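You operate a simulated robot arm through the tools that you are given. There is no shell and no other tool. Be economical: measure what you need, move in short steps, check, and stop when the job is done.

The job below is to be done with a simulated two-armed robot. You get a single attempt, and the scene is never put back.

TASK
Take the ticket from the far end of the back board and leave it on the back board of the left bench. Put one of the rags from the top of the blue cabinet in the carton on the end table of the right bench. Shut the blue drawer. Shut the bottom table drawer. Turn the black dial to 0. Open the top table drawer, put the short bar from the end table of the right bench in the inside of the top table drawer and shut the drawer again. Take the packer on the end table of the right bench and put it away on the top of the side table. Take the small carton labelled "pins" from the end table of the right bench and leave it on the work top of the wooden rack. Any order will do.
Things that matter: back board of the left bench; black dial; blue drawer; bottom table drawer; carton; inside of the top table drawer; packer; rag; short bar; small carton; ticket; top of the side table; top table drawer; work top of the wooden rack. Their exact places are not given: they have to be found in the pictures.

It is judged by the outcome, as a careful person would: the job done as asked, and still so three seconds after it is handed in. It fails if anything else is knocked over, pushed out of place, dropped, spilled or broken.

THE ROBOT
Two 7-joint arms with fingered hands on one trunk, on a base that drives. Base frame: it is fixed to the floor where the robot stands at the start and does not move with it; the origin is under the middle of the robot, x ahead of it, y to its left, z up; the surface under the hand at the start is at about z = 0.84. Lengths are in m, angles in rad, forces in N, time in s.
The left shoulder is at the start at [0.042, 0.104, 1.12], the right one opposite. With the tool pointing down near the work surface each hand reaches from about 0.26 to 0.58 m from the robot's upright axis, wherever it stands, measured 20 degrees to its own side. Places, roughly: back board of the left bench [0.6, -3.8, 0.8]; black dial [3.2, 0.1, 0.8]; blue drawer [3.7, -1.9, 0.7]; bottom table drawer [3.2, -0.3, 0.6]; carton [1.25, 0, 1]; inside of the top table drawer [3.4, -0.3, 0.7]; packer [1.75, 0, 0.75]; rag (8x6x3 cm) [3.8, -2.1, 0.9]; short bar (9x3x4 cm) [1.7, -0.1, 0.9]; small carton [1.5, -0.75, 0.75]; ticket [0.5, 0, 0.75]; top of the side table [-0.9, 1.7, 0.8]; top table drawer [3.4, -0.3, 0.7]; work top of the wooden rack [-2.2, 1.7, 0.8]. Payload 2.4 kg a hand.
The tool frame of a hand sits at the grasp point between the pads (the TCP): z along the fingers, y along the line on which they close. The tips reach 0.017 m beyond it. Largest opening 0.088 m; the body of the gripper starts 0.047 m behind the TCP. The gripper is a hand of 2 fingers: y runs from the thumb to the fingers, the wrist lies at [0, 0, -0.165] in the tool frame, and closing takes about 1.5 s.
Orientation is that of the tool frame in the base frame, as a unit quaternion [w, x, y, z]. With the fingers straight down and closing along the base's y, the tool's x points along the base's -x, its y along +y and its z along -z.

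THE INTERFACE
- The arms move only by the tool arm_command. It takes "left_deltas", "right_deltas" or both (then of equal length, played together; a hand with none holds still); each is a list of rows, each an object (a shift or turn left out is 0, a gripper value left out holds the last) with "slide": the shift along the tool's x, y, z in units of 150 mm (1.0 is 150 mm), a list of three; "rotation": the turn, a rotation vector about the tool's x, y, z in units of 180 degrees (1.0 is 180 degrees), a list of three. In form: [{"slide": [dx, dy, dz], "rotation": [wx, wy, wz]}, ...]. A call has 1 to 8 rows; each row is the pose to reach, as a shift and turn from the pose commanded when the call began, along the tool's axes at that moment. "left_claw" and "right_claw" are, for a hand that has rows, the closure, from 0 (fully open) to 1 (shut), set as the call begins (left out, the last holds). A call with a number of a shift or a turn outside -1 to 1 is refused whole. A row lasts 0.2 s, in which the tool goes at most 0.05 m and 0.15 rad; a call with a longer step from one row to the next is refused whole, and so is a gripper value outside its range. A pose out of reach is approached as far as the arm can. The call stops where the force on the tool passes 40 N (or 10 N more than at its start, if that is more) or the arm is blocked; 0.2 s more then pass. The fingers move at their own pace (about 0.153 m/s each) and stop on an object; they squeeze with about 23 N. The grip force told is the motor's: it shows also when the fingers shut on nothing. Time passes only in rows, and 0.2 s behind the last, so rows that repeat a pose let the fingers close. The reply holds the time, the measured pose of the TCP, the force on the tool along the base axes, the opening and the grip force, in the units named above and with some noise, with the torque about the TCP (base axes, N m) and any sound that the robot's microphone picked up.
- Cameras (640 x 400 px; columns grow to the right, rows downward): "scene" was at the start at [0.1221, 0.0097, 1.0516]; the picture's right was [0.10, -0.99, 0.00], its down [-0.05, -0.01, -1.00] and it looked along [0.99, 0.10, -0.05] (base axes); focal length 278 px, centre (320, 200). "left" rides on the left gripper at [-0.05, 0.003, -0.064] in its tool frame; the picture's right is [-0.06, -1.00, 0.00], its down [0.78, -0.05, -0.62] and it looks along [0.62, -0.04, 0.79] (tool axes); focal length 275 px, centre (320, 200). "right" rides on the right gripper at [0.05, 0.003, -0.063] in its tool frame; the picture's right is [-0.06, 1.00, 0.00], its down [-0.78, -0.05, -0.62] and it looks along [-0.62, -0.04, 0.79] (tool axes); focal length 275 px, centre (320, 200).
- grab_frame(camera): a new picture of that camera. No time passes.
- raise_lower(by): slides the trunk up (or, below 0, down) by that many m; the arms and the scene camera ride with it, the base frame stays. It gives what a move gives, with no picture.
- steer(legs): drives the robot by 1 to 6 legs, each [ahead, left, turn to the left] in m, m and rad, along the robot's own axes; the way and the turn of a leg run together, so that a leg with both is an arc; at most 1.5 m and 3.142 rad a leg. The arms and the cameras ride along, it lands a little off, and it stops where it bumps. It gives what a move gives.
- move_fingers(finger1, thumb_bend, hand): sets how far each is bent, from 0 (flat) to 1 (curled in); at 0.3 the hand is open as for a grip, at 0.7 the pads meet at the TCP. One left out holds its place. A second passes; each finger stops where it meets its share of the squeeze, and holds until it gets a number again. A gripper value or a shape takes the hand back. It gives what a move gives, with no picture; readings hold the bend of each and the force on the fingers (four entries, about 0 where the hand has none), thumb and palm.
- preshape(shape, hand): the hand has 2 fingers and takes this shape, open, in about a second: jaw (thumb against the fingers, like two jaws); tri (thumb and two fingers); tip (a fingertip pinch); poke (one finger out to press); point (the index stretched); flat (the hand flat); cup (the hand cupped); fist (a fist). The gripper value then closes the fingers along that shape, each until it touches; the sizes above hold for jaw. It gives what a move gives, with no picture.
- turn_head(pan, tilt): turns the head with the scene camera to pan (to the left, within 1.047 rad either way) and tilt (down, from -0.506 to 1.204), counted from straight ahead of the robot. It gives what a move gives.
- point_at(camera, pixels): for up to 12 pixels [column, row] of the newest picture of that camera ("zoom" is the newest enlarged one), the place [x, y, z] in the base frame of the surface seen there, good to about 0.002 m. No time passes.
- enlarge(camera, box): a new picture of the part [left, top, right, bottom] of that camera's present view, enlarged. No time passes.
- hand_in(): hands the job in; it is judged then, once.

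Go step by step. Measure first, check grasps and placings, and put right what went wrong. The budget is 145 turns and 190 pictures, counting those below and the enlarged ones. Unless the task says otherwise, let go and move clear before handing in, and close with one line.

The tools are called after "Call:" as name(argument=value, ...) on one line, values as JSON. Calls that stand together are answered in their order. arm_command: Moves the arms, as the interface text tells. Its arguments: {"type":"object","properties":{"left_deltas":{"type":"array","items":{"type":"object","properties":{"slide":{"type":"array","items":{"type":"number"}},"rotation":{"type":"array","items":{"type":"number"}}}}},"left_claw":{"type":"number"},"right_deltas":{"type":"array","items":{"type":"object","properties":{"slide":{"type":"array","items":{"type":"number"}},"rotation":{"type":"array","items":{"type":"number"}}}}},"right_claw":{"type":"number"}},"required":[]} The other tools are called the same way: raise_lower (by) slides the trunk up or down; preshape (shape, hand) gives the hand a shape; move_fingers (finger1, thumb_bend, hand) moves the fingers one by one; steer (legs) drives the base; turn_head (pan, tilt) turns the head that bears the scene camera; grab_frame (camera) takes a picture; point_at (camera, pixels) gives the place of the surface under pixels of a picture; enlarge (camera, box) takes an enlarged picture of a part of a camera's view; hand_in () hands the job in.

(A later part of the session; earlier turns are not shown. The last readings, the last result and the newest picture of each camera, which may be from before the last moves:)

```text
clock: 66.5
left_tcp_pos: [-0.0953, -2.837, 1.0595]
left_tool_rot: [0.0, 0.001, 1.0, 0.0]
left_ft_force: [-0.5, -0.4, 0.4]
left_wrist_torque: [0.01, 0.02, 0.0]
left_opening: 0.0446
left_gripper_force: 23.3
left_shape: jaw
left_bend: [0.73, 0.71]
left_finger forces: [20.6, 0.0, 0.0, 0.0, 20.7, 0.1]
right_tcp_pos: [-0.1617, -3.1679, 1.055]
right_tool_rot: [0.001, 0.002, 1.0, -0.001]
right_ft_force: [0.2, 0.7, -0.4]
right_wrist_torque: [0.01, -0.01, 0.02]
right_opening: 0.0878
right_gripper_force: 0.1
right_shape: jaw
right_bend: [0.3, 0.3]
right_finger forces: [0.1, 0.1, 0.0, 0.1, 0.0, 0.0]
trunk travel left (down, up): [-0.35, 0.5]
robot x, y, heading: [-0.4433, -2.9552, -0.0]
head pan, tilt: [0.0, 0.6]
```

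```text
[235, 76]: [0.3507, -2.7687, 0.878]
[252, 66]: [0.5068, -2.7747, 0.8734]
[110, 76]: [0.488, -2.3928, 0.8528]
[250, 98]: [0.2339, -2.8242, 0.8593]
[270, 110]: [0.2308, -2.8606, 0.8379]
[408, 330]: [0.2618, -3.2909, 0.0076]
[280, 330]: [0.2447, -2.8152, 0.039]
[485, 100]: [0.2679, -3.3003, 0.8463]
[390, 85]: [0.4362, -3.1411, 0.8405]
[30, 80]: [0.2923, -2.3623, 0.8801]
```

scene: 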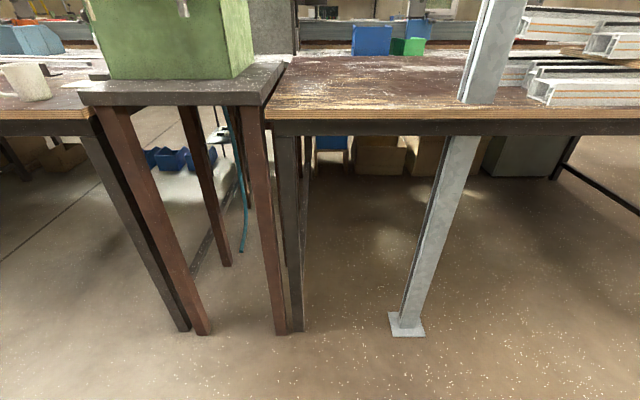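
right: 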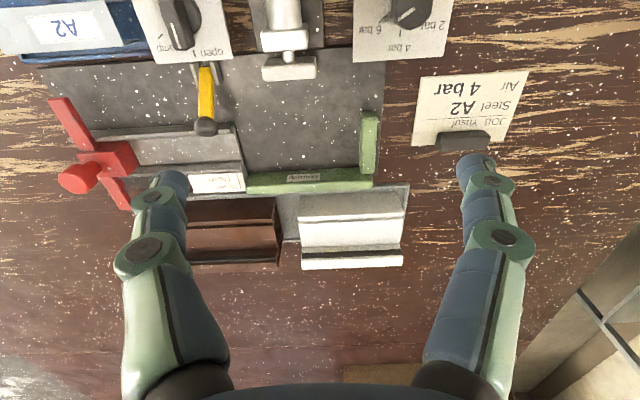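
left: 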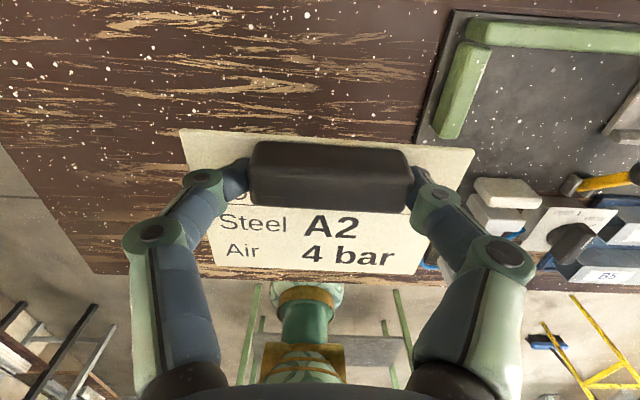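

Box corner is at (0.35,-2.77); pole at y -3.29. Pull the right hand slightly inward, and drive up.

Call:
arm_command(right_deltas=[{"slide": [0.05, 0.3, 0]}, {"slide": [0.05, 0.3, 0]}])

Call:
steer(legs=[[0.39, 0, 0]])

Call:
grab_frame(camera="scene")

```text
clock: 67.1
left_tcp_pos: [-0.0941, -2.8363, 1.0596]
left_tool_rot: [0.0, 0.002, 1.0, 0.0]
left_ft_force: [0.4, -0.7, 0.0]
left_wrist_torque: [0.0, 0.02, 0.01]
left_opening: 0.0445
left_gripper_force: 22.9
left_shape: jaw
left_bend: [0.73, 0.71]
left_finger forces: [20.7, 0.1, 0.0, 0.0, 20.8, 0.0]
right_tcp_pos: [-0.1697, -3.1213, 1.0542]
right_tool_rot: [0.0, 0.002, 1.0, 0.0]
right_ft_force: [-1.2, 1.2, -0.4]
right_wrist_torque: [-0.02, 0.01, 0.01]
right_opening: 0.0881
right_gripper_force: 0.0
right_shape: jaw
right_bend: [0.3, 0.3]
right_finger forces: [0.0, 0.0, 0.0, 0.0, 0.0, 0.1]
trunk travel left (down, up): [-0.35, 0.5]
robot x, y, heading: [-0.4425, -2.9582, -0.005]
head pan, tilt: [0.0, 0.6]
```

```text
clock: 69.7
left_tcp_pos: [0.2872, -2.8382, 1.0622]
left_tool_rot: [0.006, 0.002, 1.0, 0.0]
left_ft_force: [0.1, -0.4, -0.5]
left_wrist_torque: [-0.01, 0.04, 0.02]
left_opening: 0.0443
left_gripper_force: 23.2
left_shape: jaw
left_bend: [0.73, 0.71]
left_finger forces: [20.7, 0.1, 0.0, 0.0, 20.6, 0.0]
right_tcp_pos: [0.2132, -3.1247, 1.0565]
right_tool_rot: [0.002, 0.0, 1.0, 0.001]
right_ft_force: [0.0, -0.1, -0.3]
right_wrist_torque: [0.01, 0.01, 0.0]
right_opening: 0.0877
right_gripper_force: 0.1
right_shape: jaw
right_bend: [0.3, 0.3]
right_finger forces: [0.1, 0.1, 0.0, 0.1, 0.1, 0.1]
trunk travel left (down, up): [-0.35, 0.5]
robot x, y, heading: [-0.051, -2.9594, 0.001]
head pan, tilt: [0.0, 0.6]
stopped in leg 1: the robot was blocked; the commanded pose is now the measured one
```

```text
167 pictures are left
```

scene: 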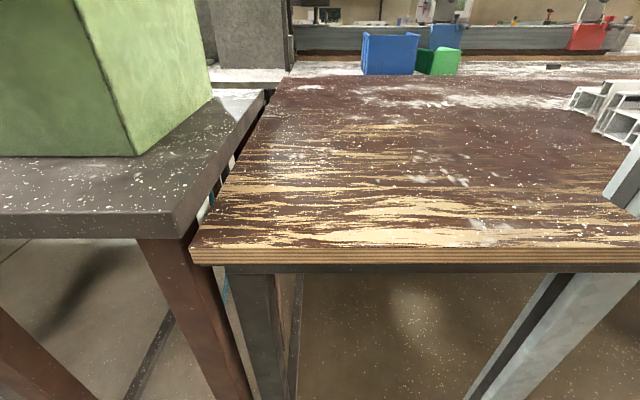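

The base met something at the last centimetre; I back off 3 cm to be clear and then move the left hand over the spot (0.42,-3.02).

Call:
steer(legs=[[-0.03, 0, 0]])

Call:
arm_command(left_deltas=[{"slide": [-0.2, -0.22, 0]}, {"slide": [-0.4, -0.44, 0]}, {"slide": [-0.6, -0.66, 0]}, {"slide": [-0.8, -0.88, 0]}, {"slide": [-1.0, -1.0, 0]}, {"slide": [-1.0, -1.0, 0.3]}, {"slide": [-1.0, -1.0, 0.6]}, {"slide": [-1.0, -1.0, 0.6]}])

Call:
grab_frame(camera="left")

Call:
grab_frame(camera="scene")

```text
clock: 70.5
left_tcp_pos: [0.2618, -2.838, 1.0599]
left_tool_rot: [0.002, 0.001, 1.0, -0.001]
left_ft_force: [0.3, -1.1, 0.1]
left_wrist_torque: [0.01, 0.0, -0.01]
left_opening: 0.0444
left_gripper_force: 23.1
left_shape: jaw
left_bend: [0.73, 0.71]
left_finger forces: [20.6, 0.0, 0.0, 0.0, 20.7, 0.0]
right_tcp_pos: [0.1873, -3.1255, 1.0527]
right_tool_rot: [0.001, 0.001, 1.0, 0.0]
right_ft_force: [0.2, 0.6, -0.9]
right_wrist_torque: [0.01, 0.03, 0.01]
right_opening: 0.088
right_gripper_force: 0.1
right_shape: jaw
right_bend: [0.3, 0.3]
right_finger forces: [0.0, 0.0, 0.0, 0.0, 0.0, 0.0]
trunk travel left (down, up): [-0.35, 0.5]
robot x, y, heading: [-0.0808, -2.9579, -0.003]
head pan, tilt: [0.0, 0.6]
```

```text
clock: 72.3
left_tcp_pos: [0.4137, -2.9898, 0.9699]
left_tool_rot: [0.001, 0.001, 1.0, 0.0]
left_ft_force: [-0.4, -0.4, 0.1]
left_wrist_torque: [0.02, -0.01, -0.03]
left_opening: 0.0446
left_gripper_force: 23.4
left_shape: jaw
left_bend: [0.73, 0.71]
left_finger forces: [20.9, 0.1, 0.0, 0.1, 20.9, 0.0]
right_tcp_pos: [0.1882, -3.124, 1.055]
right_tool_rot: [0.0, 0.002, 1.0, -0.001]
right_ft_force: [-0.4, 0.0, -0.6]
right_wrist_torque: [-0.05, 0.01, -0.03]
right_opening: 0.088
right_gripper_force: 0.0
right_shape: jaw
right_bend: [0.3, 0.3]
right_finger forces: [0.0, 0.0, 0.2, 0.0, 0.1, 0.0]
trunk travel left (down, up): [-0.35, 0.5]
robot x, y, heading: [-0.0834, -2.959, -0.0]
head pan, tilt: [0.0, 0.6]
```

```text
166 pictures are left
```

left: 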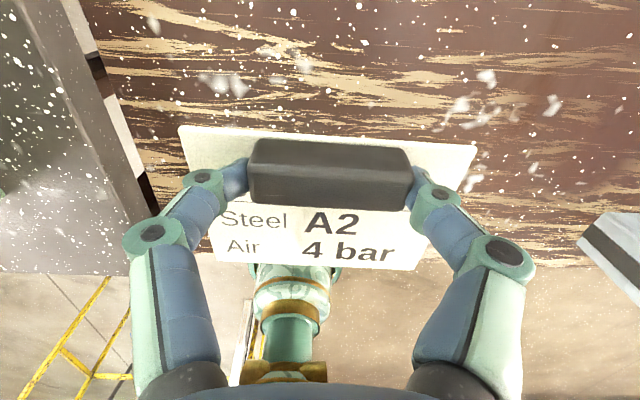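

```text
165 pictures are left
```

scene: 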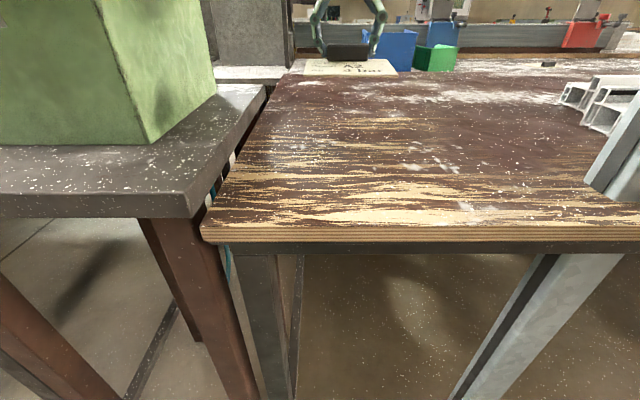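

Spot is clear. Move a bit in and lower to z≈0.865, then open.

Call:
arm_command(left_deltas=[{"slide": [-0.15, -0.2, 0]}, {"slide": [-0.2, -0.2, 0.25]}, {"slide": [-0.2, -0.2, 0.5]}, {"slide": [-0.2, -0.2, 0.7]}, {"slide": [-0.2, -0.2, 0.705]}, {"slide": [-0.2, -0.2, 0.705]}])

Call:
arm_command(left_deltas=[{"slide": [0, 0, 0]}, {"slide": [0, 0, 0]}, {"slide": [0, 0, 0]}, {"slide": [0, 0, 0]}, {"slide": [0, 0, 0]}], left_claw=0)

Call:
arm_command(left_deltas=[{"slide": [0, 0, -0.3]}, {"slide": [0, 0, -0.6]}, {"slide": [0, 0, -0.9]}, {"slide": [0.25, 0.15, -1.0]}, {"slide": [0.5, 0.3, -1.0]}, {"slide": [0.75, 0.45, -1.0]}, {"slide": [1.0, 0.6, -1.0]}, {"slide": [1.0, 0.6, -1.0]}])

Call:
grab_frame(camera="scene")

```text
clock: 73.7
left_tcp_pos: [0.4261, -3.0112, 0.8706]
left_tool_rot: [0.002, 0.002, 1.0, 0.0]
left_ft_force: [0.3, -0.2, -0.1]
left_wrist_torque: [-0.04, 0.0, -0.01]
left_opening: 0.0443
left_gripper_force: 23.2
left_shape: jaw
left_bend: [0.73, 0.71]
left_finger forces: [20.8, 0.1, 0.0, 0.0, 20.7, 0.0]
left hand out of reach, approached as far as the arm can: row 1, 2, 3, 4, 5, 6
right_tcp_pos: [0.1875, -3.1242, 1.0548]
right_tool_rot: [0.0, 0.001, 1.0, -0.001]
right_ft_force: [1.0, 0.6, 0.5]
right_wrist_torque: [0.01, 0.02, -0.02]
right_opening: 0.0882
right_gripper_force: 0.1
right_shape: jaw
right_bend: [0.3, 0.3]
right_finger forces: [0.0, 0.0, 0.0, 0.1, 0.0, 0.0]
trunk travel left (down, up): [-0.35, 0.5]
robot x, y, heading: [-0.0818, -2.9547, -0.001]
head pan, tilt: [0.0, 0.6]
```

```text
clock: 74.9
left_tcp_pos: [0.4254, -3.0112, 0.8712]
left_tool_rot: [0.002, 0.001, 1.0, 0.0]
left_ft_force: [0.1, 0.2, -0.8]
left_wrist_torque: [-0.01, 0.0, -0.02]
left_opening: 0.0879
left_gripper_force: 0.1
left_shape: jaw
left_bend: [0.3, 0.3]
left_finger forces: [0.0, 0.0, 0.0, 0.0, 0.1, 0.0]
right_tcp_pos: [0.1882, -3.1262, 1.0554]
right_tool_rot: [0.0, 0.001, 1.0, 0.001]
right_ft_force: [-0.5, 0.0, -0.3]
right_wrist_torque: [0.01, 0.02, 0.01]
right_opening: 0.0879
right_gripper_force: 0.2
right_shape: jaw
right_bend: [0.3, 0.3]
right_finger forces: [0.0, 0.1, 0.0, 0.1, 0.1, 0.0]
trunk travel left (down, up): [-0.35, 0.5]
robot x, y, heading: [-0.0799, -2.9615, 0.001]
head pan, tilt: [0.0, 0.6]
```

```text
clock: 76.7
left_tcp_pos: [0.4261, -3.0022, 1.0491]
left_tool_rot: [0.001, 0.001, 1.0, 0.0]
left_ft_force: [0.0, -0.6, 0.1]
left_wrist_torque: [0.02, -0.01, -0.01]
left_opening: 0.088
left_gripper_force: 0.1
left_shape: jaw
left_bend: [0.3, 0.3]
left_finger forces: [0.0, 0.0, 0.0, 0.0, 0.0, 0.1]
left hand out of reach, approached as far as the arm can: row 1, 2, 3, 4, 5, 6, 7, 8
right_tcp_pos: [0.1881, -3.1244, 1.0547]
right_tool_rot: [0.0, 0.0, 1.0, 0.0]
right_ft_force: [0.0, -0.8, -0.4]
right_wrist_torque: [0.0, -0.01, -0.03]
right_opening: 0.0879
right_gripper_force: 0.0
right_shape: jaw
right_bend: [0.3, 0.3]
right_finger forces: [0.0, 0.0, 0.0, 0.0, 0.0, 0.1]
trunk travel left (down, up): [-0.35, 0.5]
robot x, y, heading: [-0.081, -2.9559, -0.001]
head pan, tilt: [0.0, 0.6]
```

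```text
164 pictures are left
```

scene: 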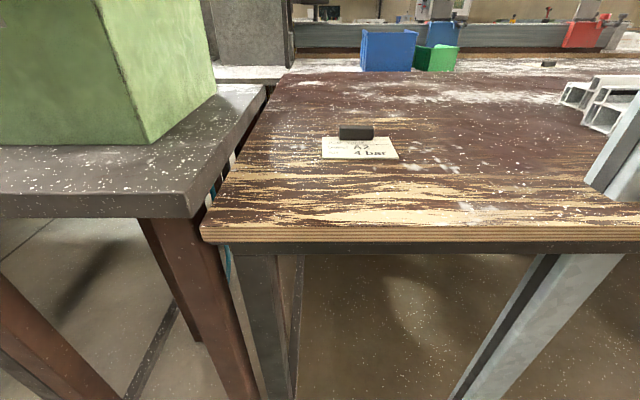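

The ticket lies on the left bench at (360,147). The left hand did not pull back, so I retract it in a fresh call.

Call:
arm_command(left_deltas=[{"slide": [0.25, 0.15, 0]}, {"slide": [0.5, 0.3, 0]}, {"slide": [0.65, 0.4, 0]}, {"slide": [0.65, 0.4, 0]}])

```text
clock: 77.7
left_tcp_pos: [0.4204, -3.0043, 1.0686]
left_tool_rot: [0.002, 0.002, 1.0, -0.001]
left_ft_force: [1.1, 0.2, 0.3]
left_wrist_torque: [-0.05, 0.0, 0.02]
left_opening: 0.0881
left_gripper_force: 0.0
left_shape: jaw
left_bend: [0.3, 0.3]
left_finger forces: [0.1, 0.1, 0.1, 0.0, 0.0, 0.1]
left hand out of reach, approached as far as the arm can: row 1, 2, 3, 4
right_tcp_pos: [0.1879, -3.1256, 1.0548]
right_tool_rot: [0.0, 0.0, 1.0, 0.0]
right_ft_force: [0.2, -0.1, -0.1]
right_wrist_torque: [0.01, -0.01, -0.02]
right_opening: 0.0879
right_gripper_force: 0.0
right_shape: jaw
right_bend: [0.3, 0.3]
right_finger forces: [0.1, 0.0, 0.1, 0.1, 0.1, 0.0]
trunk travel left (down, up): [-0.35, 0.5]
robot x, y, heading: [-0.0836, -2.9596, -0.01]
head pan, tilt: [0.0, 0.6]
```

The left arm is likely held back by closeness to the right hand. I back the base away and separate the hands.

Call:
steer(legs=[[-0.4, 0, 0]])

Call:
arm_command(right_deltas=[{"slide": [-0.1, -0.25, 0]}, {"slide": [-0.2, -0.5, 0]}, {"slide": [-0.2, -0.6, 0]}], left_deltas=[{"slide": [0.0, 0.25, 0]}, {"slide": [0.0, 0.5, 0]}, {"slide": [0.2, 0.75, 0]}])

Call:
arm_command(left_deltas=[{"slide": [0.25, 0.0, 0]}, {"slide": [0.5, 0.0, 0]}, {"slide": [0.5, 0.0, 0]}])

Call:
turn_head(pan=0, tilt=0.4)

Call:
grab_frame(camera="scene")

```text
clock: 80.2
left_tcp_pos: [0.016, -3.004, 1.0698]
left_tool_rot: [0.003, 0.005, 1.0, -0.002]
left_ft_force: [0.3, 0.3, 0.6]
left_wrist_torque: [0.0, 0.01, 0.02]
left_opening: 0.0879
left_gripper_force: 0.0
left_shape: jaw
left_bend: [0.3, 0.3]
left_finger forces: [0.0, 0.1, 0.0, 0.1, 0.1, 0.1]
right_tcp_pos: [-0.2191, -3.1238, 1.0557]
right_tool_rot: [0.0, 0.004, 1.0, 0.0]
right_ft_force: [0.0, -0.6, -0.4]
right_wrist_torque: [-0.01, 0.01, 0.03]
right_opening: 0.0878
right_gripper_force: 0.0
right_shape: jaw
right_bend: [0.3, 0.3]
right_finger forces: [0.1, 0.0, 0.0, 0.0, 0.0, 0.0]
trunk travel left (down, up): [-0.35, 0.5]
robot x, y, heading: [-0.4912, -2.9565, -0.013]
head pan, tilt: [0.0, 0.6]
```

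```text
clock: 81.0
left_tcp_pos: [-0.0114, -2.8921, 1.0677]
left_tool_rot: [0.0, 0.005, 1.0, 0.001]
left_ft_force: [0.2, 0.7, -0.7]
left_wrist_torque: [-0.02, -0.01, -0.02]
left_opening: 0.0879
left_gripper_force: 0.0
left_shape: jaw
left_bend: [0.3, 0.3]
left_finger forces: [0.0, 0.0, 0.0, 0.1, 0.1, 0.0]
left hand out of reach, approached as far as the arm can: row 1
right_tcp_pos: [-0.1887, -3.2156, 1.0554]
right_tool_rot: [0.0, 0.005, 1.0, -0.002]
right_ft_force: [0.2, -0.6, -0.2]
right_wrist_torque: [0.03, 0.0, -0.01]
right_opening: 0.0881
right_gripper_force: 0.1
right_shape: jaw
right_bend: [0.3, 0.3]
right_finger forces: [0.0, 0.0, 0.0, 0.1, 0.0, 0.0]
trunk travel left (down, up): [-0.35, 0.5]
robot x, y, heading: [-0.49, -2.9568, -0.012]
head pan, tilt: [0.0, 0.6]
```

```text
clock: 81.8
left_tcp_pos: [-0.088, -2.8912, 1.0687]
left_tool_rot: [0.001, 0.004, 1.0, 0.001]
left_ft_force: [0.2, 0.2, 0.5]
left_wrist_torque: [0.02, 0.02, -0.01]
left_opening: 0.0881
left_gripper_force: 0.0
left_shape: jaw
left_bend: [0.3, 0.3]
left_finger forces: [0.0, 0.0, 0.0, 0.0, 0.0, 0.1]
right_tcp_pos: [-0.1887, -3.2143, 1.0543]
right_tool_rot: [0.0, 0.004, 1.0, 0.0]
right_ft_force: [0.7, -0.2, 0.3]
right_wrist_torque: [0.0, 0.0, 0.0]
right_opening: 0.0881
right_gripper_force: 0.1
right_shape: jaw
right_bend: [0.3, 0.3]
right_finger forces: [0.0, 0.0, 0.0, 0.0, 0.0, 0.0]
trunk travel left (down, up): [-0.35, 0.5]
robot x, y, heading: [-0.4874, -2.9523, -0.015]
head pan, tilt: [0.0, 0.6]
```

```text
clock: 82.5
left_tcp_pos: [-0.0868, -2.8918, 1.0685]
left_tool_rot: [0.002, 0.005, 1.0, -0.001]
left_ft_force: [-0.2, -0.4, 0.5]
left_wrist_torque: [-0.01, 0.02, 0.02]
left_opening: 0.0878
left_gripper_force: 0.1
left_shape: jaw
left_bend: [0.3, 0.3]
left_finger forces: [0.0, 0.1, 0.0, 0.1, 0.0, 0.0]
right_tcp_pos: [-0.1876, -3.2144, 1.0553]
right_tool_rot: [0.001, 0.004, 1.0, -0.001]
right_ft_force: [0.2, -0.5, 0.6]
right_wrist_torque: [0.0, 0.03, -0.03]
right_opening: 0.0879
right_gripper_force: 0.1
right_shape: jaw
right_bend: [0.3, 0.3]
right_finger forces: [0.0, 0.0, 0.1, 0.1, 0.1, 0.0]
trunk travel left (down, up): [-0.35, 0.5]
robot x, y, heading: [-0.4884, -2.9548, -0.011]
head pan, tilt: [0.0, 0.4]
```

```text
163 pictures are left
```

scene: 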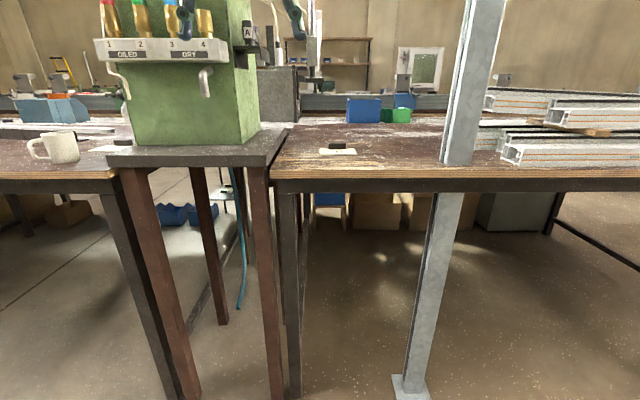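

Ticket rests well inside the bench edge. Now I drive back north along the aisle (x≈-0.4) to look at the left aisle of the right bench.

Call:
steer(legs=[[0, 0, 1.55], [1.5, 0, 0], [1.3, 0, 0]])

Call:
turn_head(pan=0, tilt=0.35)

Call:
grab_frame(camera="scene")

Call:
turn_head(pan=-0.7, tilt=0.35)

Call:
grab_frame(camera="scene")

Call:
point_at(camera="scene", pixels=[[100, 300], [200, 250], [300, 250], [400, 250], [250, 150], [400, 150]])

```text
clock: 99.9
left_tcp_pos: [-0.4607, 0.2415, 1.0683]
left_tool_rot: [0.002, -0.691, 0.723, 0.0]
left_ft_force: [-0.5, 0.5, -0.2]
left_wrist_torque: [0.03, 0.01, 0.02]
left_opening: 0.0881
left_gripper_force: 0.0
left_shape: jaw
left_bend: [0.3, 0.3]
left_finger forces: [0.0, 0.1, 0.1, 0.1, 0.0, 0.0]
right_tcp_pos: [-0.1412, 0.1281, 1.0561]
right_tool_rot: [0.001, -0.692, 0.722, 0.0]
right_ft_force: [0.1, -0.9, -0.7]
right_wrist_torque: [0.06, 0.02, 0.0]
right_opening: 0.0879
right_gripper_force: 0.0
right_shape: jaw
right_bend: [0.3, 0.3]
right_finger forces: [0.0, 0.0, 0.0, 0.0, 0.1, 0.1]
trunk travel left (down, up): [-0.35, 0.5]
robot x, y, heading: [-0.4113, -0.1601, 1.53]
head pan, tilt: [0.0, 0.4]
```

```text
clock: 100.5
left_tcp_pos: [-0.4598, 0.2409, 1.0688]
left_tool_rot: [0.002, -0.691, 0.723, 0.0]
left_ft_force: [-0.9, -0.1, 0.2]
left_wrist_torque: [0.02, -0.01, 0.02]
left_opening: 0.088
left_gripper_force: 0.0
left_shape: jaw
left_bend: [0.3, 0.3]
left_finger forces: [0.1, 0.0, 0.0, 0.0, 0.1, 0.1]
right_tcp_pos: [-0.141, 0.1279, 1.0559]
right_tool_rot: [0.0, -0.692, 0.722, -0.001]
right_ft_force: [-0.2, -0.5, -0.2]
right_wrist_torque: [0.02, 0.0, -0.01]
right_opening: 0.0879
right_gripper_force: 0.1
right_shape: jaw
right_bend: [0.3, 0.3]
right_finger forces: [0.1, 0.0, 0.0, 0.0, 0.0, 0.0]
trunk travel left (down, up): [-0.35, 0.5]
robot x, y, heading: [-0.4073, -0.1613, 1.526]
head pan, tilt: [0.0, 0.351]
```

```text
162 pictures are left
```

scene: 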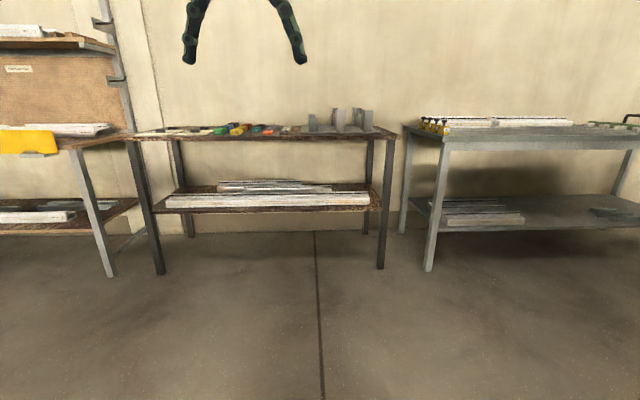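

```text
clock: 101.6
left_tcp_pos: [-0.4601, 0.2419, 1.0689]
left_tool_rot: [0.002, -0.691, 0.723, 0.001]
left_ft_force: [-0.2, -0.3, -0.4]
left_wrist_torque: [-0.01, 0.05, 0.0]
left_opening: 0.088
left_gripper_force: 0.0
left_shape: jaw
left_bend: [0.3, 0.3]
left_finger forces: [0.0, 0.1, 0.0, 0.0, 0.0, 0.0]
right_tcp_pos: [-0.1424, 0.1283, 1.0567]
right_tool_rot: [0.0, -0.691, 0.722, 0.0]
right_ft_force: [1.3, 0.3, -0.4]
right_wrist_torque: [0.03, 0.02, -0.04]
right_opening: 0.0875
right_gripper_force: 0.0
right_shape: jaw
right_bend: [0.3, 0.3]
right_finger forces: [0.0, 0.0, 0.0, 0.0, 0.0, 0.0]
trunk travel left (down, up): [-0.35, 0.5]
robot x, y, heading: [-0.408, -0.164, 1.53]
head pan, tilt: [-0.7, 0.351]
```

```text
161 pictures are left
```

scene: 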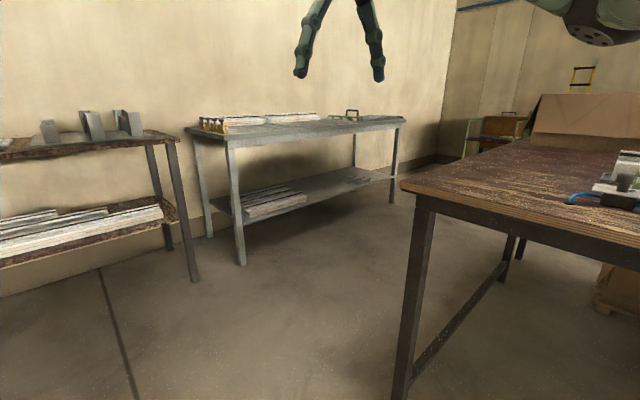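

```text
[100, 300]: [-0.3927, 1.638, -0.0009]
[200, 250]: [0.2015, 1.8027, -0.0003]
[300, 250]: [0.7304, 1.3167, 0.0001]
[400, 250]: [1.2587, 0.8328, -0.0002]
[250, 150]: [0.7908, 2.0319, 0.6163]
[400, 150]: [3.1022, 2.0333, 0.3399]
```

The aisle at y≈0.3–1.5 is open. Drive into it to x≈2.2 and look.

Call:
steer(legs=[[1.0, 0, 0], [0, 0, -1.53], [1.4, 0, 0], [1.0, 0, 0]])

Call:
turn_head(pan=-0.6, tilt=0.4)

Call:
grab_frame(camera="scene")

Call:
turn_head(pan=0.2, tilt=0.4)

Call:
grab_frame(camera="scene")

```text
clock: 121.9
left_tcp_pos: [2.4437, 0.8323, 1.069]
left_tool_rot: [0.002, 0.017, 1.0, -0.001]
left_ft_force: [-0.3, 0.1, 0.5]
left_wrist_torque: [-0.03, 0.03, 0.02]
left_opening: 0.0878
left_gripper_force: 0.2
left_shape: jaw
left_bend: [0.3, 0.3]
left_finger forces: [0.0, 0.0, 0.1, 0.1, 0.0, 0.0]
right_tcp_pos: [2.3326, 0.5111, 1.0571]
right_tool_rot: [0.0, 0.015, 1.0, 0.0]
right_ft_force: [0.0, -0.3, 0.5]
right_wrist_torque: [0.02, 0.0, 0.04]
right_opening: 0.0879
right_gripper_force: 0.0
right_shape: jaw
right_bend: [0.3, 0.3]
right_finger forces: [0.1, 0.0, 0.0, 0.0, 0.0, 0.0]
trunk travel left (down, up): [-0.35, 0.5]
robot x, y, heading: [2.043, 0.7767, -0.028]
head pan, tilt: [-0.7, 0.351]
```

```text
clock: 122.6
left_tcp_pos: [2.4445, 0.8308, 1.0691]
left_tool_rot: [0.002, 0.016, 1.0, -0.002]
left_ft_force: [-0.1, 0.2, -0.1]
left_wrist_torque: [-0.01, -0.02, -0.01]
left_opening: 0.088
left_gripper_force: 0.1
left_shape: jaw
left_bend: [0.3, 0.3]
left_finger forces: [0.1, 0.1, 0.0, 0.0, 0.0, 0.1]
right_tcp_pos: [2.3333, 0.5119, 1.0553]
right_tool_rot: [0.001, 0.015, 1.0, 0.0]
right_ft_force: [-0.2, 0.9, 0.4]
right_wrist_torque: [-0.02, 0.01, -0.03]
right_opening: 0.088
right_gripper_force: 0.2
right_shape: jaw
right_bend: [0.3, 0.3]
right_finger forces: [0.0, 0.0, 0.0, 0.0, 0.1, 0.0]
trunk travel left (down, up): [-0.35, 0.5]
robot x, y, heading: [2.0442, 0.7804, -0.03]
head pan, tilt: [-0.6, 0.4]
```

```text
160 pictures are left
```

scene: 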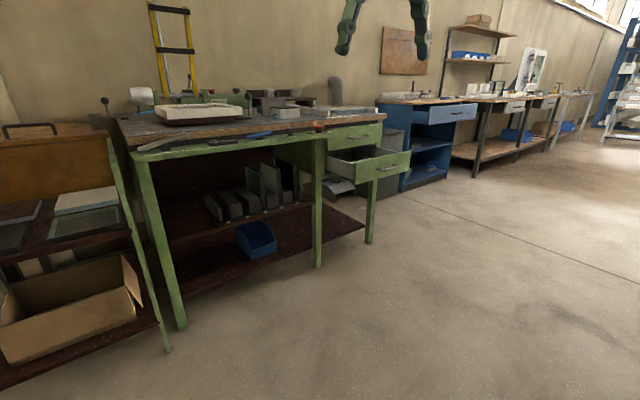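

```text
clock: 123.7
left_tcp_pos: [2.4428, 0.8307, 1.0695]
left_tool_rot: [0.002, 0.017, 1.0, -0.001]
left_ft_force: [-0.3, -0.4, -0.5]
left_wrist_torque: [-0.01, 0.02, -0.01]
left_opening: 0.088
left_gripper_force: 0.1
left_shape: jaw
left_bend: [0.3, 0.3]
left_finger forces: [0.0, 0.0, 0.0, 0.1, 0.0, 0.1]
right_tcp_pos: [2.3344, 0.5123, 1.0565]
right_tool_rot: [0.0, 0.016, 1.0, 0.0]
right_ft_force: [0.3, -0.1, -0.4]
right_wrist_torque: [-0.02, 0.02, -0.02]
right_opening: 0.0877
right_gripper_force: 0.0
right_shape: jaw
right_bend: [0.3, 0.3]
right_finger forces: [0.0, 0.0, 0.1, 0.1, 0.0, 0.0]
trunk travel left (down, up): [-0.35, 0.5]
robot x, y, heading: [2.0401, 0.7748, -0.032]
head pan, tilt: [0.201, 0.4]
```

```text
159 pictures are left
```

scene: 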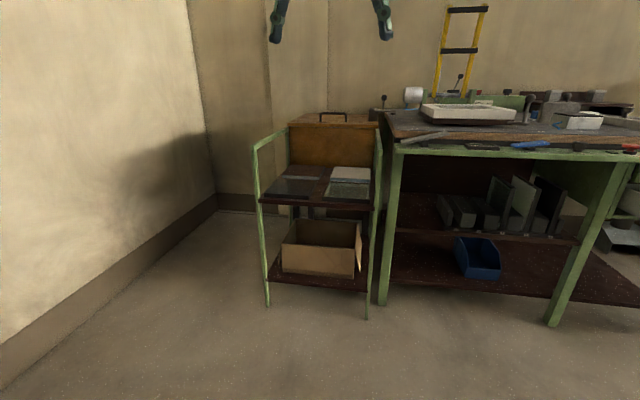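

Table front is at x≈3.03. Now look at the far end of the right bench: go forward a bit and turn right to face back.

Call:
steer(legs=[[0.45, 0, 0], [0, 0, -2.3]])

Call:
turn_head(pan=-0.2, tilt=0.4)

Call:
grab_frame(camera="scene")

```text
clock: 132.0
left_tcp_pos: [2.2477, 0.4408, 1.0689]
left_tool_rot: [0.0, 0.931, 0.365, -0.002]
left_ft_force: [-0.7, 0.0, -0.1]
left_wrist_torque: [0.0, -0.01, 0.01]
left_opening: 0.0879
left_gripper_force: 0.0
left_shape: jaw
left_bend: [0.3, 0.3]
left_finger forces: [0.1, 0.0, 0.0, 0.1, 0.1, 0.1]
right_tcp_pos: [2.1006, 0.7436, 1.0553]
right_tool_rot: [0.0, 0.931, 0.366, 0.0]
right_ft_force: [-0.7, -0.1, -0.3]
right_wrist_torque: [0.0, 0.0, -0.01]
right_opening: 0.088
right_gripper_force: 0.0
right_shape: jaw
right_bend: [0.3, 0.3]
right_finger forces: [0.1, 0.0, 0.0, 0.0, 0.1, 0.0]
trunk travel left (down, up): [-0.35, 0.5]
robot x, y, heading: [2.4951, 0.7584, -2.391]
head pan, tilt: [0.201, 0.4]
```

```text
clock: 132.9
left_tcp_pos: [2.2484, 0.4399, 1.07]
left_tool_rot: [0.0, 0.931, 0.366, -0.002]
left_ft_force: [-0.5, 0.4, 0.5]
left_wrist_torque: [-0.01, 0.01, -0.01]
left_opening: 0.0881
left_gripper_force: 0.1
left_shape: jaw
left_bend: [0.3, 0.3]
left_finger forces: [0.0, 0.0, 0.0, 0.1, 0.0, 0.1]
right_tcp_pos: [2.1011, 0.7441, 1.0553]
right_tool_rot: [-0.001, 0.931, 0.365, 0.0]
right_ft_force: [0.5, -0.1, -0.6]
right_wrist_torque: [-0.01, -0.03, 0.04]
right_opening: 0.0877
right_gripper_force: 0.1
right_shape: jaw
right_bend: [0.3, 0.3]
right_finger forces: [0.1, 0.0, 0.0, 0.0, 0.0, 0.0]
trunk travel left (down, up): [-0.35, 0.5]
robot x, y, heading: [2.5, 0.7605, -2.394]
head pan, tilt: [-0.201, 0.4]
```

```text
158 pictures are left
```

scene: 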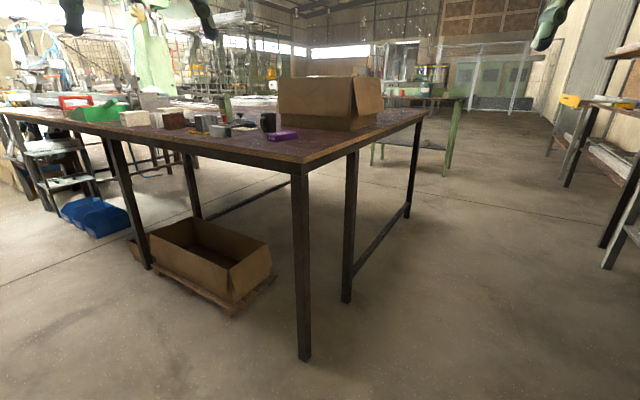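

The bench end with items is at (120–300,130); zoom in.

Call:
enlarge(camera="scene", box=[60, 70, 320, 170])

Call:
point_at(camera="zoom", pixels=[[550, 160], [590, 217], [505, 122], [395, 150], [180, 115], [240, 118], [280, 118], [640, 200], [20, 110], [560, 60]])

```text
2.46 times, centred on (190, 120) of scene
```

zoom: 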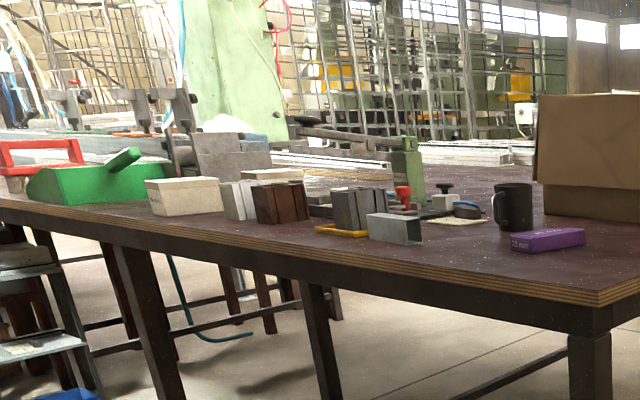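

```text
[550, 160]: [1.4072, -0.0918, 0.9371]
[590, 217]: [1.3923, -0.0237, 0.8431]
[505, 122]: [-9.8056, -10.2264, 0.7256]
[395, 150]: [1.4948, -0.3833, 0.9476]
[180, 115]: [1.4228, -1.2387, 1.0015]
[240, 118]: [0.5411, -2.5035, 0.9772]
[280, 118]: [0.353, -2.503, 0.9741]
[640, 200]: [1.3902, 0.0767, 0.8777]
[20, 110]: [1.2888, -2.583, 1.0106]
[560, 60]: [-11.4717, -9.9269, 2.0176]
```

Measure the purple box, the bar, the white boxes and the bench edge.

Call:
point_at(camera="zoom", pixels=[[548, 238], [512, 243], [584, 236], [395, 228], [372, 225], [420, 222], [405, 217], [185, 195], [600, 290], [515, 205], [460, 215], [270, 178]])

Call:
enlarge(camera="scene", box=[190, 110, 318, 190])

```text
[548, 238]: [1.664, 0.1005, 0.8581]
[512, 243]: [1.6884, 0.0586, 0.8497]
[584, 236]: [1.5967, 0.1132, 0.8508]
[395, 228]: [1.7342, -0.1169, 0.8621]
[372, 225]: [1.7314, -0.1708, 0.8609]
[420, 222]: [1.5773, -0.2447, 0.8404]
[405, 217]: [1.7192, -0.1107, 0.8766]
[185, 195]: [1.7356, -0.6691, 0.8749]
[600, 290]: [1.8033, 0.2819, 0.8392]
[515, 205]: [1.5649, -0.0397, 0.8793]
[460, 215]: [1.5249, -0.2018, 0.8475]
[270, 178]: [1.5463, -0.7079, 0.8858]
```

```text
5.00 times, centred on (254, 150) of scene
```

zoom: 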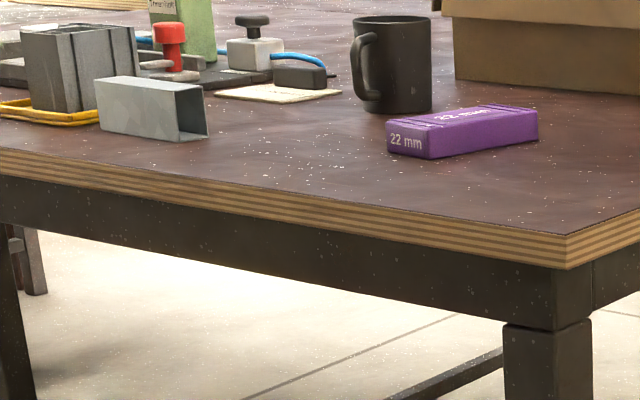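

Bar at ≈(1.72,-0.14), packer (purple "22 mm") at ≈(1.64,0.09), bench end x=1.80. I position facing -x at (2.08,-0.02).

Call:
steer(legs=[[0, 0, -0.748], [0, 0.78, 0], [0.41, 0, 0]])

Call:
turn_head(pan=0, tilt=0.8)

Call:
grab_frame(camera="scene")

```text
clock: 141.2
left_tcp_pos: [1.6843, -0.0872, 1.0696]
left_tool_rot: [-0.001, 1.0, 0.001, -0.002]
left_ft_force: [-0.1, -0.3, -0.4]
left_wrist_torque: [-0.01, 0.01, 0.01]
left_opening: 0.0882
left_gripper_force: 0.1
left_shape: jaw
left_bend: [0.3, 0.3]
left_finger forces: [0.0, 0.0, 0.0, 0.0, 0.0, 0.1]
right_tcp_pos: [1.7814, 0.2369, 1.0557]
right_tool_rot: [0.0, 1.0, 0.001, -0.001]
right_ft_force: [-0.8, 0.5, 0.4]
right_wrist_torque: [0.0, -0.04, 0.0]
right_opening: 0.0879
right_gripper_force: 0.0
right_shape: jaw
right_bend: [0.3, 0.3]
right_finger forces: [0.1, 0.0, 0.0, 0.0, 0.1, 0.1]
trunk travel left (down, up): [-0.35, 0.5]
robot x, y, heading: [2.0848, -0.0205, -3.14]
head pan, tilt: [-0.201, 0.4]
```

```text
clock: 142.1
left_tcp_pos: [1.6831, -0.0876, 1.0694]
left_tool_rot: [0.0, 1.0, 0.0, -0.002]
left_ft_force: [0.0, -0.5, -0.3]
left_wrist_torque: [0.0, 0.02, 0.02]
left_opening: 0.0878
left_gripper_force: 0.0
left_shape: jaw
left_bend: [0.3, 0.3]
left_finger forces: [0.1, 0.0, 0.0, 0.0, 0.0, 0.0]
right_tcp_pos: [1.782, 0.2356, 1.0564]
right_tool_rot: [0.0, 1.0, 0.001, 0.0]
right_ft_force: [-0.4, 0.4, -0.2]
right_wrist_torque: [-0.04, 0.03, 0.0]
right_opening: 0.0878
right_gripper_force: 0.1
right_shape: jaw
right_bend: [0.3, 0.3]
right_finger forces: [0.0, 0.0, 0.0, 0.0, 0.0, 0.0]
trunk travel left (down, up): [-0.35, 0.5]
robot x, y, heading: [2.0847, -0.0193, -3.137]
head pan, tilt: [0.0, 0.799]
```

```text
155 pictures are left
```

scene: 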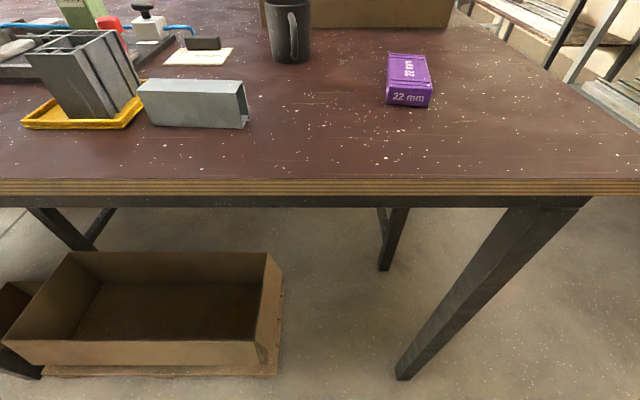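

The bar lies along y; I measure its corners and the packer's.

Call:
point_at(camera="scene", pixels=[[138, 83], [243, 84], [190, 87], [156, 97], [248, 126], [155, 124], [200, 80], [392, 58], [428, 60], [433, 92], [387, 90], [410, 70]])

Call:
enlarge(camera="scene", box=[90, 30, 290, 155])

```text
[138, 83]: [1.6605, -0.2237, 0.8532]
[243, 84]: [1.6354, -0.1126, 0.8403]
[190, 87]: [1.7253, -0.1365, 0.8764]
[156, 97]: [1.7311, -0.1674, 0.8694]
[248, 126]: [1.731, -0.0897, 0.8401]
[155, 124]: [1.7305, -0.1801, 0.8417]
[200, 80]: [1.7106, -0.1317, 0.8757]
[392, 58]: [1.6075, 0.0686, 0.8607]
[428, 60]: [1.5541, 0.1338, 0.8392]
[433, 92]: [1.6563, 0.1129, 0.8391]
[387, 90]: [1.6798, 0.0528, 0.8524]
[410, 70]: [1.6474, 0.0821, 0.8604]
```

```text
3.20 times, centred on (190, 92) of scene
```

zoom: 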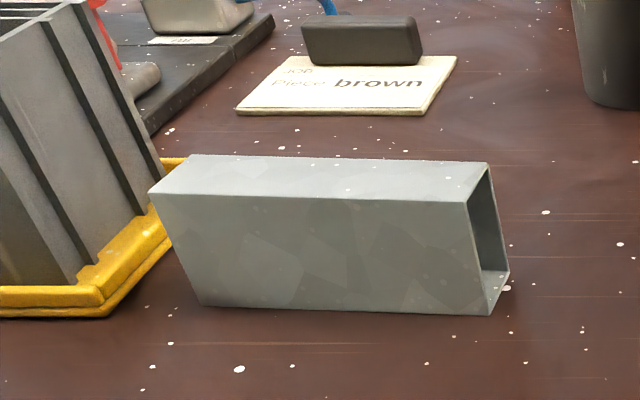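

Bar centre ≈(1.716,-0.135), top z 0.876. Turn the left hand 90° and place it above.

Call:
arm_command(left_deltas=[{"slide": [0.05, 0.08, 0], "rotation": [0, 0, -0.045]}, {"slide": [0.1, 0.16, 0], "rotation": [0, 0, -0.09]}, {"slide": [0.15, 0.24, 0], "rotation": [0, 0, -0.135]}, {"slide": [0.213, 0.317, 0], "rotation": [0, 0, -0.18]}, {"slide": [0.213, 0.317, 0], "rotation": [0, 0, -0.225]}, {"slide": [0.213, 0.317, 0], "rotation": [0, 0, -0.27]}, {"slide": [0.213, 0.317, 0], "rotation": [0, 0, -0.315]}, {"slide": [0.213, 0.317, 0], "rotation": [0, 0, -0.36]}])

Call:
arm_command(left_deltas=[{"rotation": [0, 0, -0.045]}, {"rotation": [0, 0, -0.09]}, {"rotation": [0, 0, -0.14]}, {"rotation": [0, 0, -0.14]}])

Call:
grab_frame(camera="left")

```text
clock: 143.9
left_tcp_pos: [1.7151, -0.1351, 1.07]
left_tool_rot: [-0.001, 0.843, 0.537, 0.0]
left_ft_force: [-0.1, -0.4, -0.2]
left_wrist_torque: [-0.02, 0.01, -0.04]
left_opening: 0.088
left_gripper_force: 0.1
left_shape: jaw
left_bend: [0.3, 0.3]
left_finger forces: [0.0, 0.0, 0.1, 0.1, 0.1, 0.1]
right_tcp_pos: [1.7818, 0.2363, 1.0549]
right_tool_rot: [-0.001, 1.0, 0.001, 0.0]
right_ft_force: [0.0, 0.2, 0.0]
right_wrist_torque: [0.03, 0.0, 0.01]
right_opening: 0.0882
right_gripper_force: 0.1
right_shape: jaw
right_bend: [0.3, 0.3]
right_finger forces: [0.0, 0.0, 0.0, 0.0, 0.1, 0.0]
trunk travel left (down, up): [-0.35, 0.5]
robot x, y, heading: [2.0813, -0.0224, -3.137]
head pan, tilt: [0.0, 0.799]
```

```text
refused: row 3 steps farther than a row can; nothing moved
```

```text
153 pictures are left
```

left: 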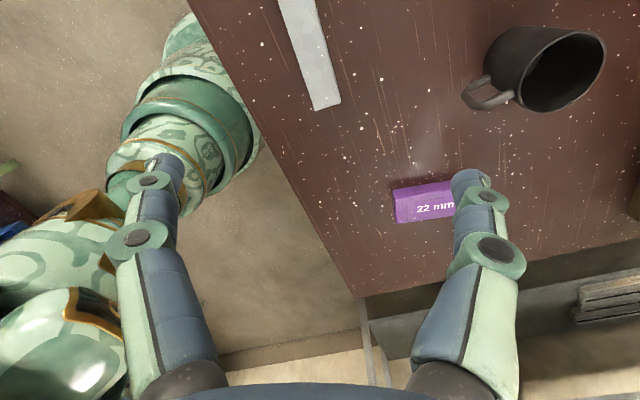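

Turned 65°; finish the turn while lowering to z≈0.94, then check.

Call:
arm_command(left_deltas=[{"slide": [0, 0, 0.25], "rotation": [0, 0, -0.045]}, {"slide": [0, 0, 0.5], "rotation": [0, 0, -0.09]}, {"slide": [0, 0, 0.75], "rotation": [0, 0, -0.13]}, {"slide": [0, 0, 0.87], "rotation": [0, 0, -0.14]}, {"slide": [0, 0, 0.87], "rotation": [0, 0, -0.14]}])

Call:
grab_frame(camera="scene")

Call:
grab_frame(camera="left")

```text
clock: 145.1
left_tcp_pos: [1.7142, -0.1348, 0.9387]
left_tool_rot: [-0.002, 0.707, 0.708, 0.0]
left_ft_force: [-0.2, -0.3, 0.1]
left_wrist_torque: [0.0, 0.0, -0.04]
left_opening: 0.0879
left_gripper_force: 0.0
left_shape: jaw
left_bend: [0.3, 0.3]
left_finger forces: [0.0, 0.0, 0.0, 0.0, 0.0, 0.1]
right_tcp_pos: [1.7828, 0.2371, 1.0558]
right_tool_rot: [0.0, 1.0, 0.001, -0.001]
right_ft_force: [-1.1, -0.2, 0.1]
right_wrist_torque: [0.01, 0.01, -0.01]
right_opening: 0.0881
right_gripper_force: 0.1
right_shape: jaw
right_bend: [0.3, 0.3]
right_finger forces: [0.0, 0.0, 0.1, 0.0, 0.0, 0.1]
trunk travel left (down, up): [-0.35, 0.5]
robot x, y, heading: [2.0845, -0.0194, -3.139]
head pan, tilt: [0.0, 0.799]
```

```text
152 pictures are left
```

scene: 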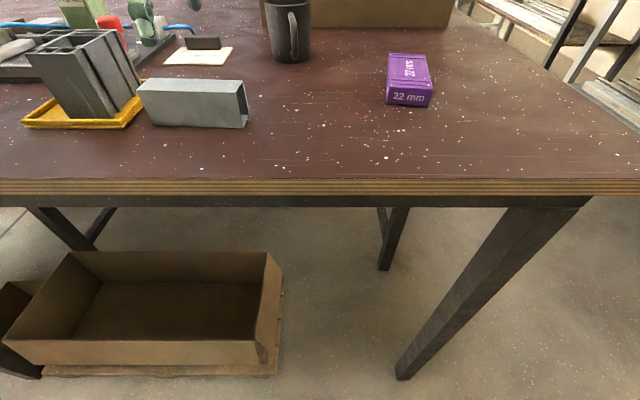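

```text
151 pictures are left
```

left: 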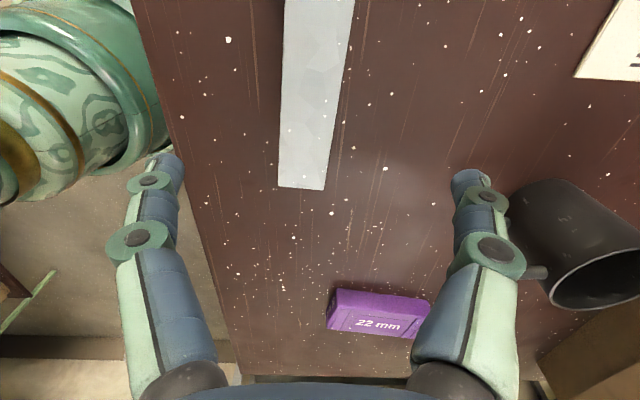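

Bar is visible near (312,100); measure exact centre.

Call:
point_at(camera="left", pixels=[[300, 184], [325, 186], [283, 150], [330, 150], [318, 20], [288, 60], [346, 60]])

```text
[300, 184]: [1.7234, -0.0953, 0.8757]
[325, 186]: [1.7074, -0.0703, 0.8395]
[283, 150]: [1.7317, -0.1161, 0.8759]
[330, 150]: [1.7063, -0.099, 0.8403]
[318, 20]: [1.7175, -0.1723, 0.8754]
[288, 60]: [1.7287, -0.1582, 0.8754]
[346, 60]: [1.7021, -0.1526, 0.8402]
```

Centre (1.717,-0.138). Descend and close.

Call:
arm_command(left_deltas=[{"slide": [-0.02, 0.02, 0.25]}, {"slide": [-0.02, 0.02, 0.5]}, {"slide": [-0.02, 0.02, 0.51]}])

Call:
arm_command(left_deltas=[{"slide": [0, 0, 0]}, {"slide": [0, 0, 0]}, {"slide": [0, 0, 0]}, {"slide": [0, 0, 0]}, {"slide": [0, 0, 0]}, {"slide": [0, 0, 0]}, {"slide": [0, 0, 0]}], left_claw=1)

Call:
arm_command(left_deltas=[{"slide": [0, 0, -0.3]}, {"slide": [0, 0, -0.6]}, {"slide": [0, 0, -0.9]}, {"slide": [0, 0, -1]}])

Call:
grab_frame(camera="scene")

```text
clock: 145.9
left_tcp_pos: [1.7197, -0.1367, 0.8621]
left_tool_rot: [-0.002, 0.707, 0.707, 0.0]
left_ft_force: [0.2, -0.4, -0.2]
left_wrist_torque: [0.01, -0.01, 0.0]
left_opening: 0.0879
left_gripper_force: 0.1
left_shape: jaw
left_bend: [0.3, 0.3]
left_finger forces: [0.0, 0.1, 0.0, 0.0, 0.0, 0.0]
right_tcp_pos: [1.7817, 0.2366, 1.0557]
right_tool_rot: [0.0, 1.0, 0.001, 0.001]
right_ft_force: [-0.8, -0.4, 0.2]
right_wrist_torque: [0.0, -0.03, 0.03]
right_opening: 0.088
right_gripper_force: 0.0
right_shape: jaw
right_bend: [0.3, 0.3]
right_finger forces: [0.0, 0.0, 0.1, 0.0, 0.0, 0.0]
trunk travel left (down, up): [-0.35, 0.5]
robot x, y, heading: [2.0807, -0.0199, -3.141]
head pan, tilt: [0.0, 0.799]
```

```text
clock: 147.5
left_tcp_pos: [1.7212, -0.1365, 0.8612]
left_tool_rot: [-0.002, 0.707, 0.707, -0.001]
left_ft_force: [-0.7, 0.4, 0.2]
left_wrist_torque: [0.01, 0.01, 0.02]
left_opening: 0.0199
left_gripper_force: 22.8
left_shape: jaw
left_bend: [0.73, 0.7]
left_finger forces: [20.9, 0.0, 0.0, 0.0, 20.9, 0.0]
right_tcp_pos: [1.7823, 0.2368, 1.0574]
right_tool_rot: [0.0, 1.0, 0.001, 0.0]
right_ft_force: [-0.2, -0.2, 0.1]
right_wrist_torque: [0.0, 0.05, -0.02]
right_opening: 0.0878
right_gripper_force: 0.1
right_shape: jaw
right_bend: [0.3, 0.3]
right_finger forces: [0.0, 0.0, 0.0, 0.0, 0.0, 0.0]
trunk travel left (down, up): [-0.35, 0.5]
robot x, y, heading: [2.0847, -0.0172, -3.144]
head pan, tilt: [0.0, 0.799]
```

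```text
clock: 148.5
left_tcp_pos: [1.7209, -0.1376, 1.0131]
left_tool_rot: [-0.002, 0.707, 0.707, 0.0]
left_ft_force: [0.2, -1.1, -0.7]
left_wrist_torque: [-0.02, 0.03, -0.02]
left_opening: 0.0199
left_gripper_force: 23.3
left_shape: jaw
left_bend: [0.73, 0.7]
left_finger forces: [20.9, 0.1, 0.0, 0.1, 20.9, 0.1]
right_tcp_pos: [1.7824, 0.2368, 1.0564]
right_tool_rot: [0.0, 1.0, 0.001, 0.0]
right_ft_force: [-1.6, -0.6, 0.5]
right_wrist_torque: [0.02, -0.04, 0.02]
right_opening: 0.088
right_gripper_force: 0.1
right_shape: jaw
right_bend: [0.3, 0.3]
right_finger forces: [0.0, 0.0, 0.0, 0.0, 0.1, 0.1]
trunk travel left (down, up): [-0.35, 0.5]
robot x, y, heading: [2.0831, -0.0223, -3.144]
head pan, tilt: [0.0, 0.799]
```

```text
150 pictures are left
```

scene: 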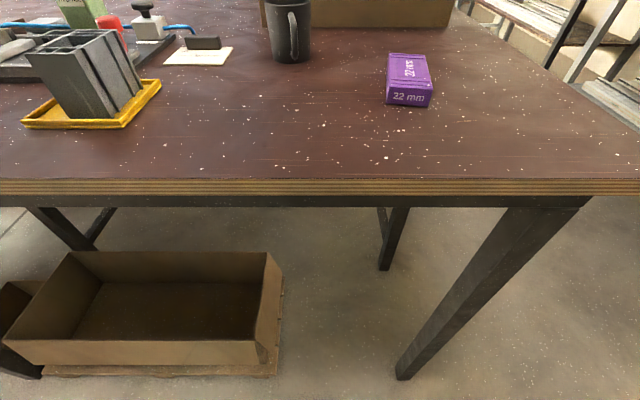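

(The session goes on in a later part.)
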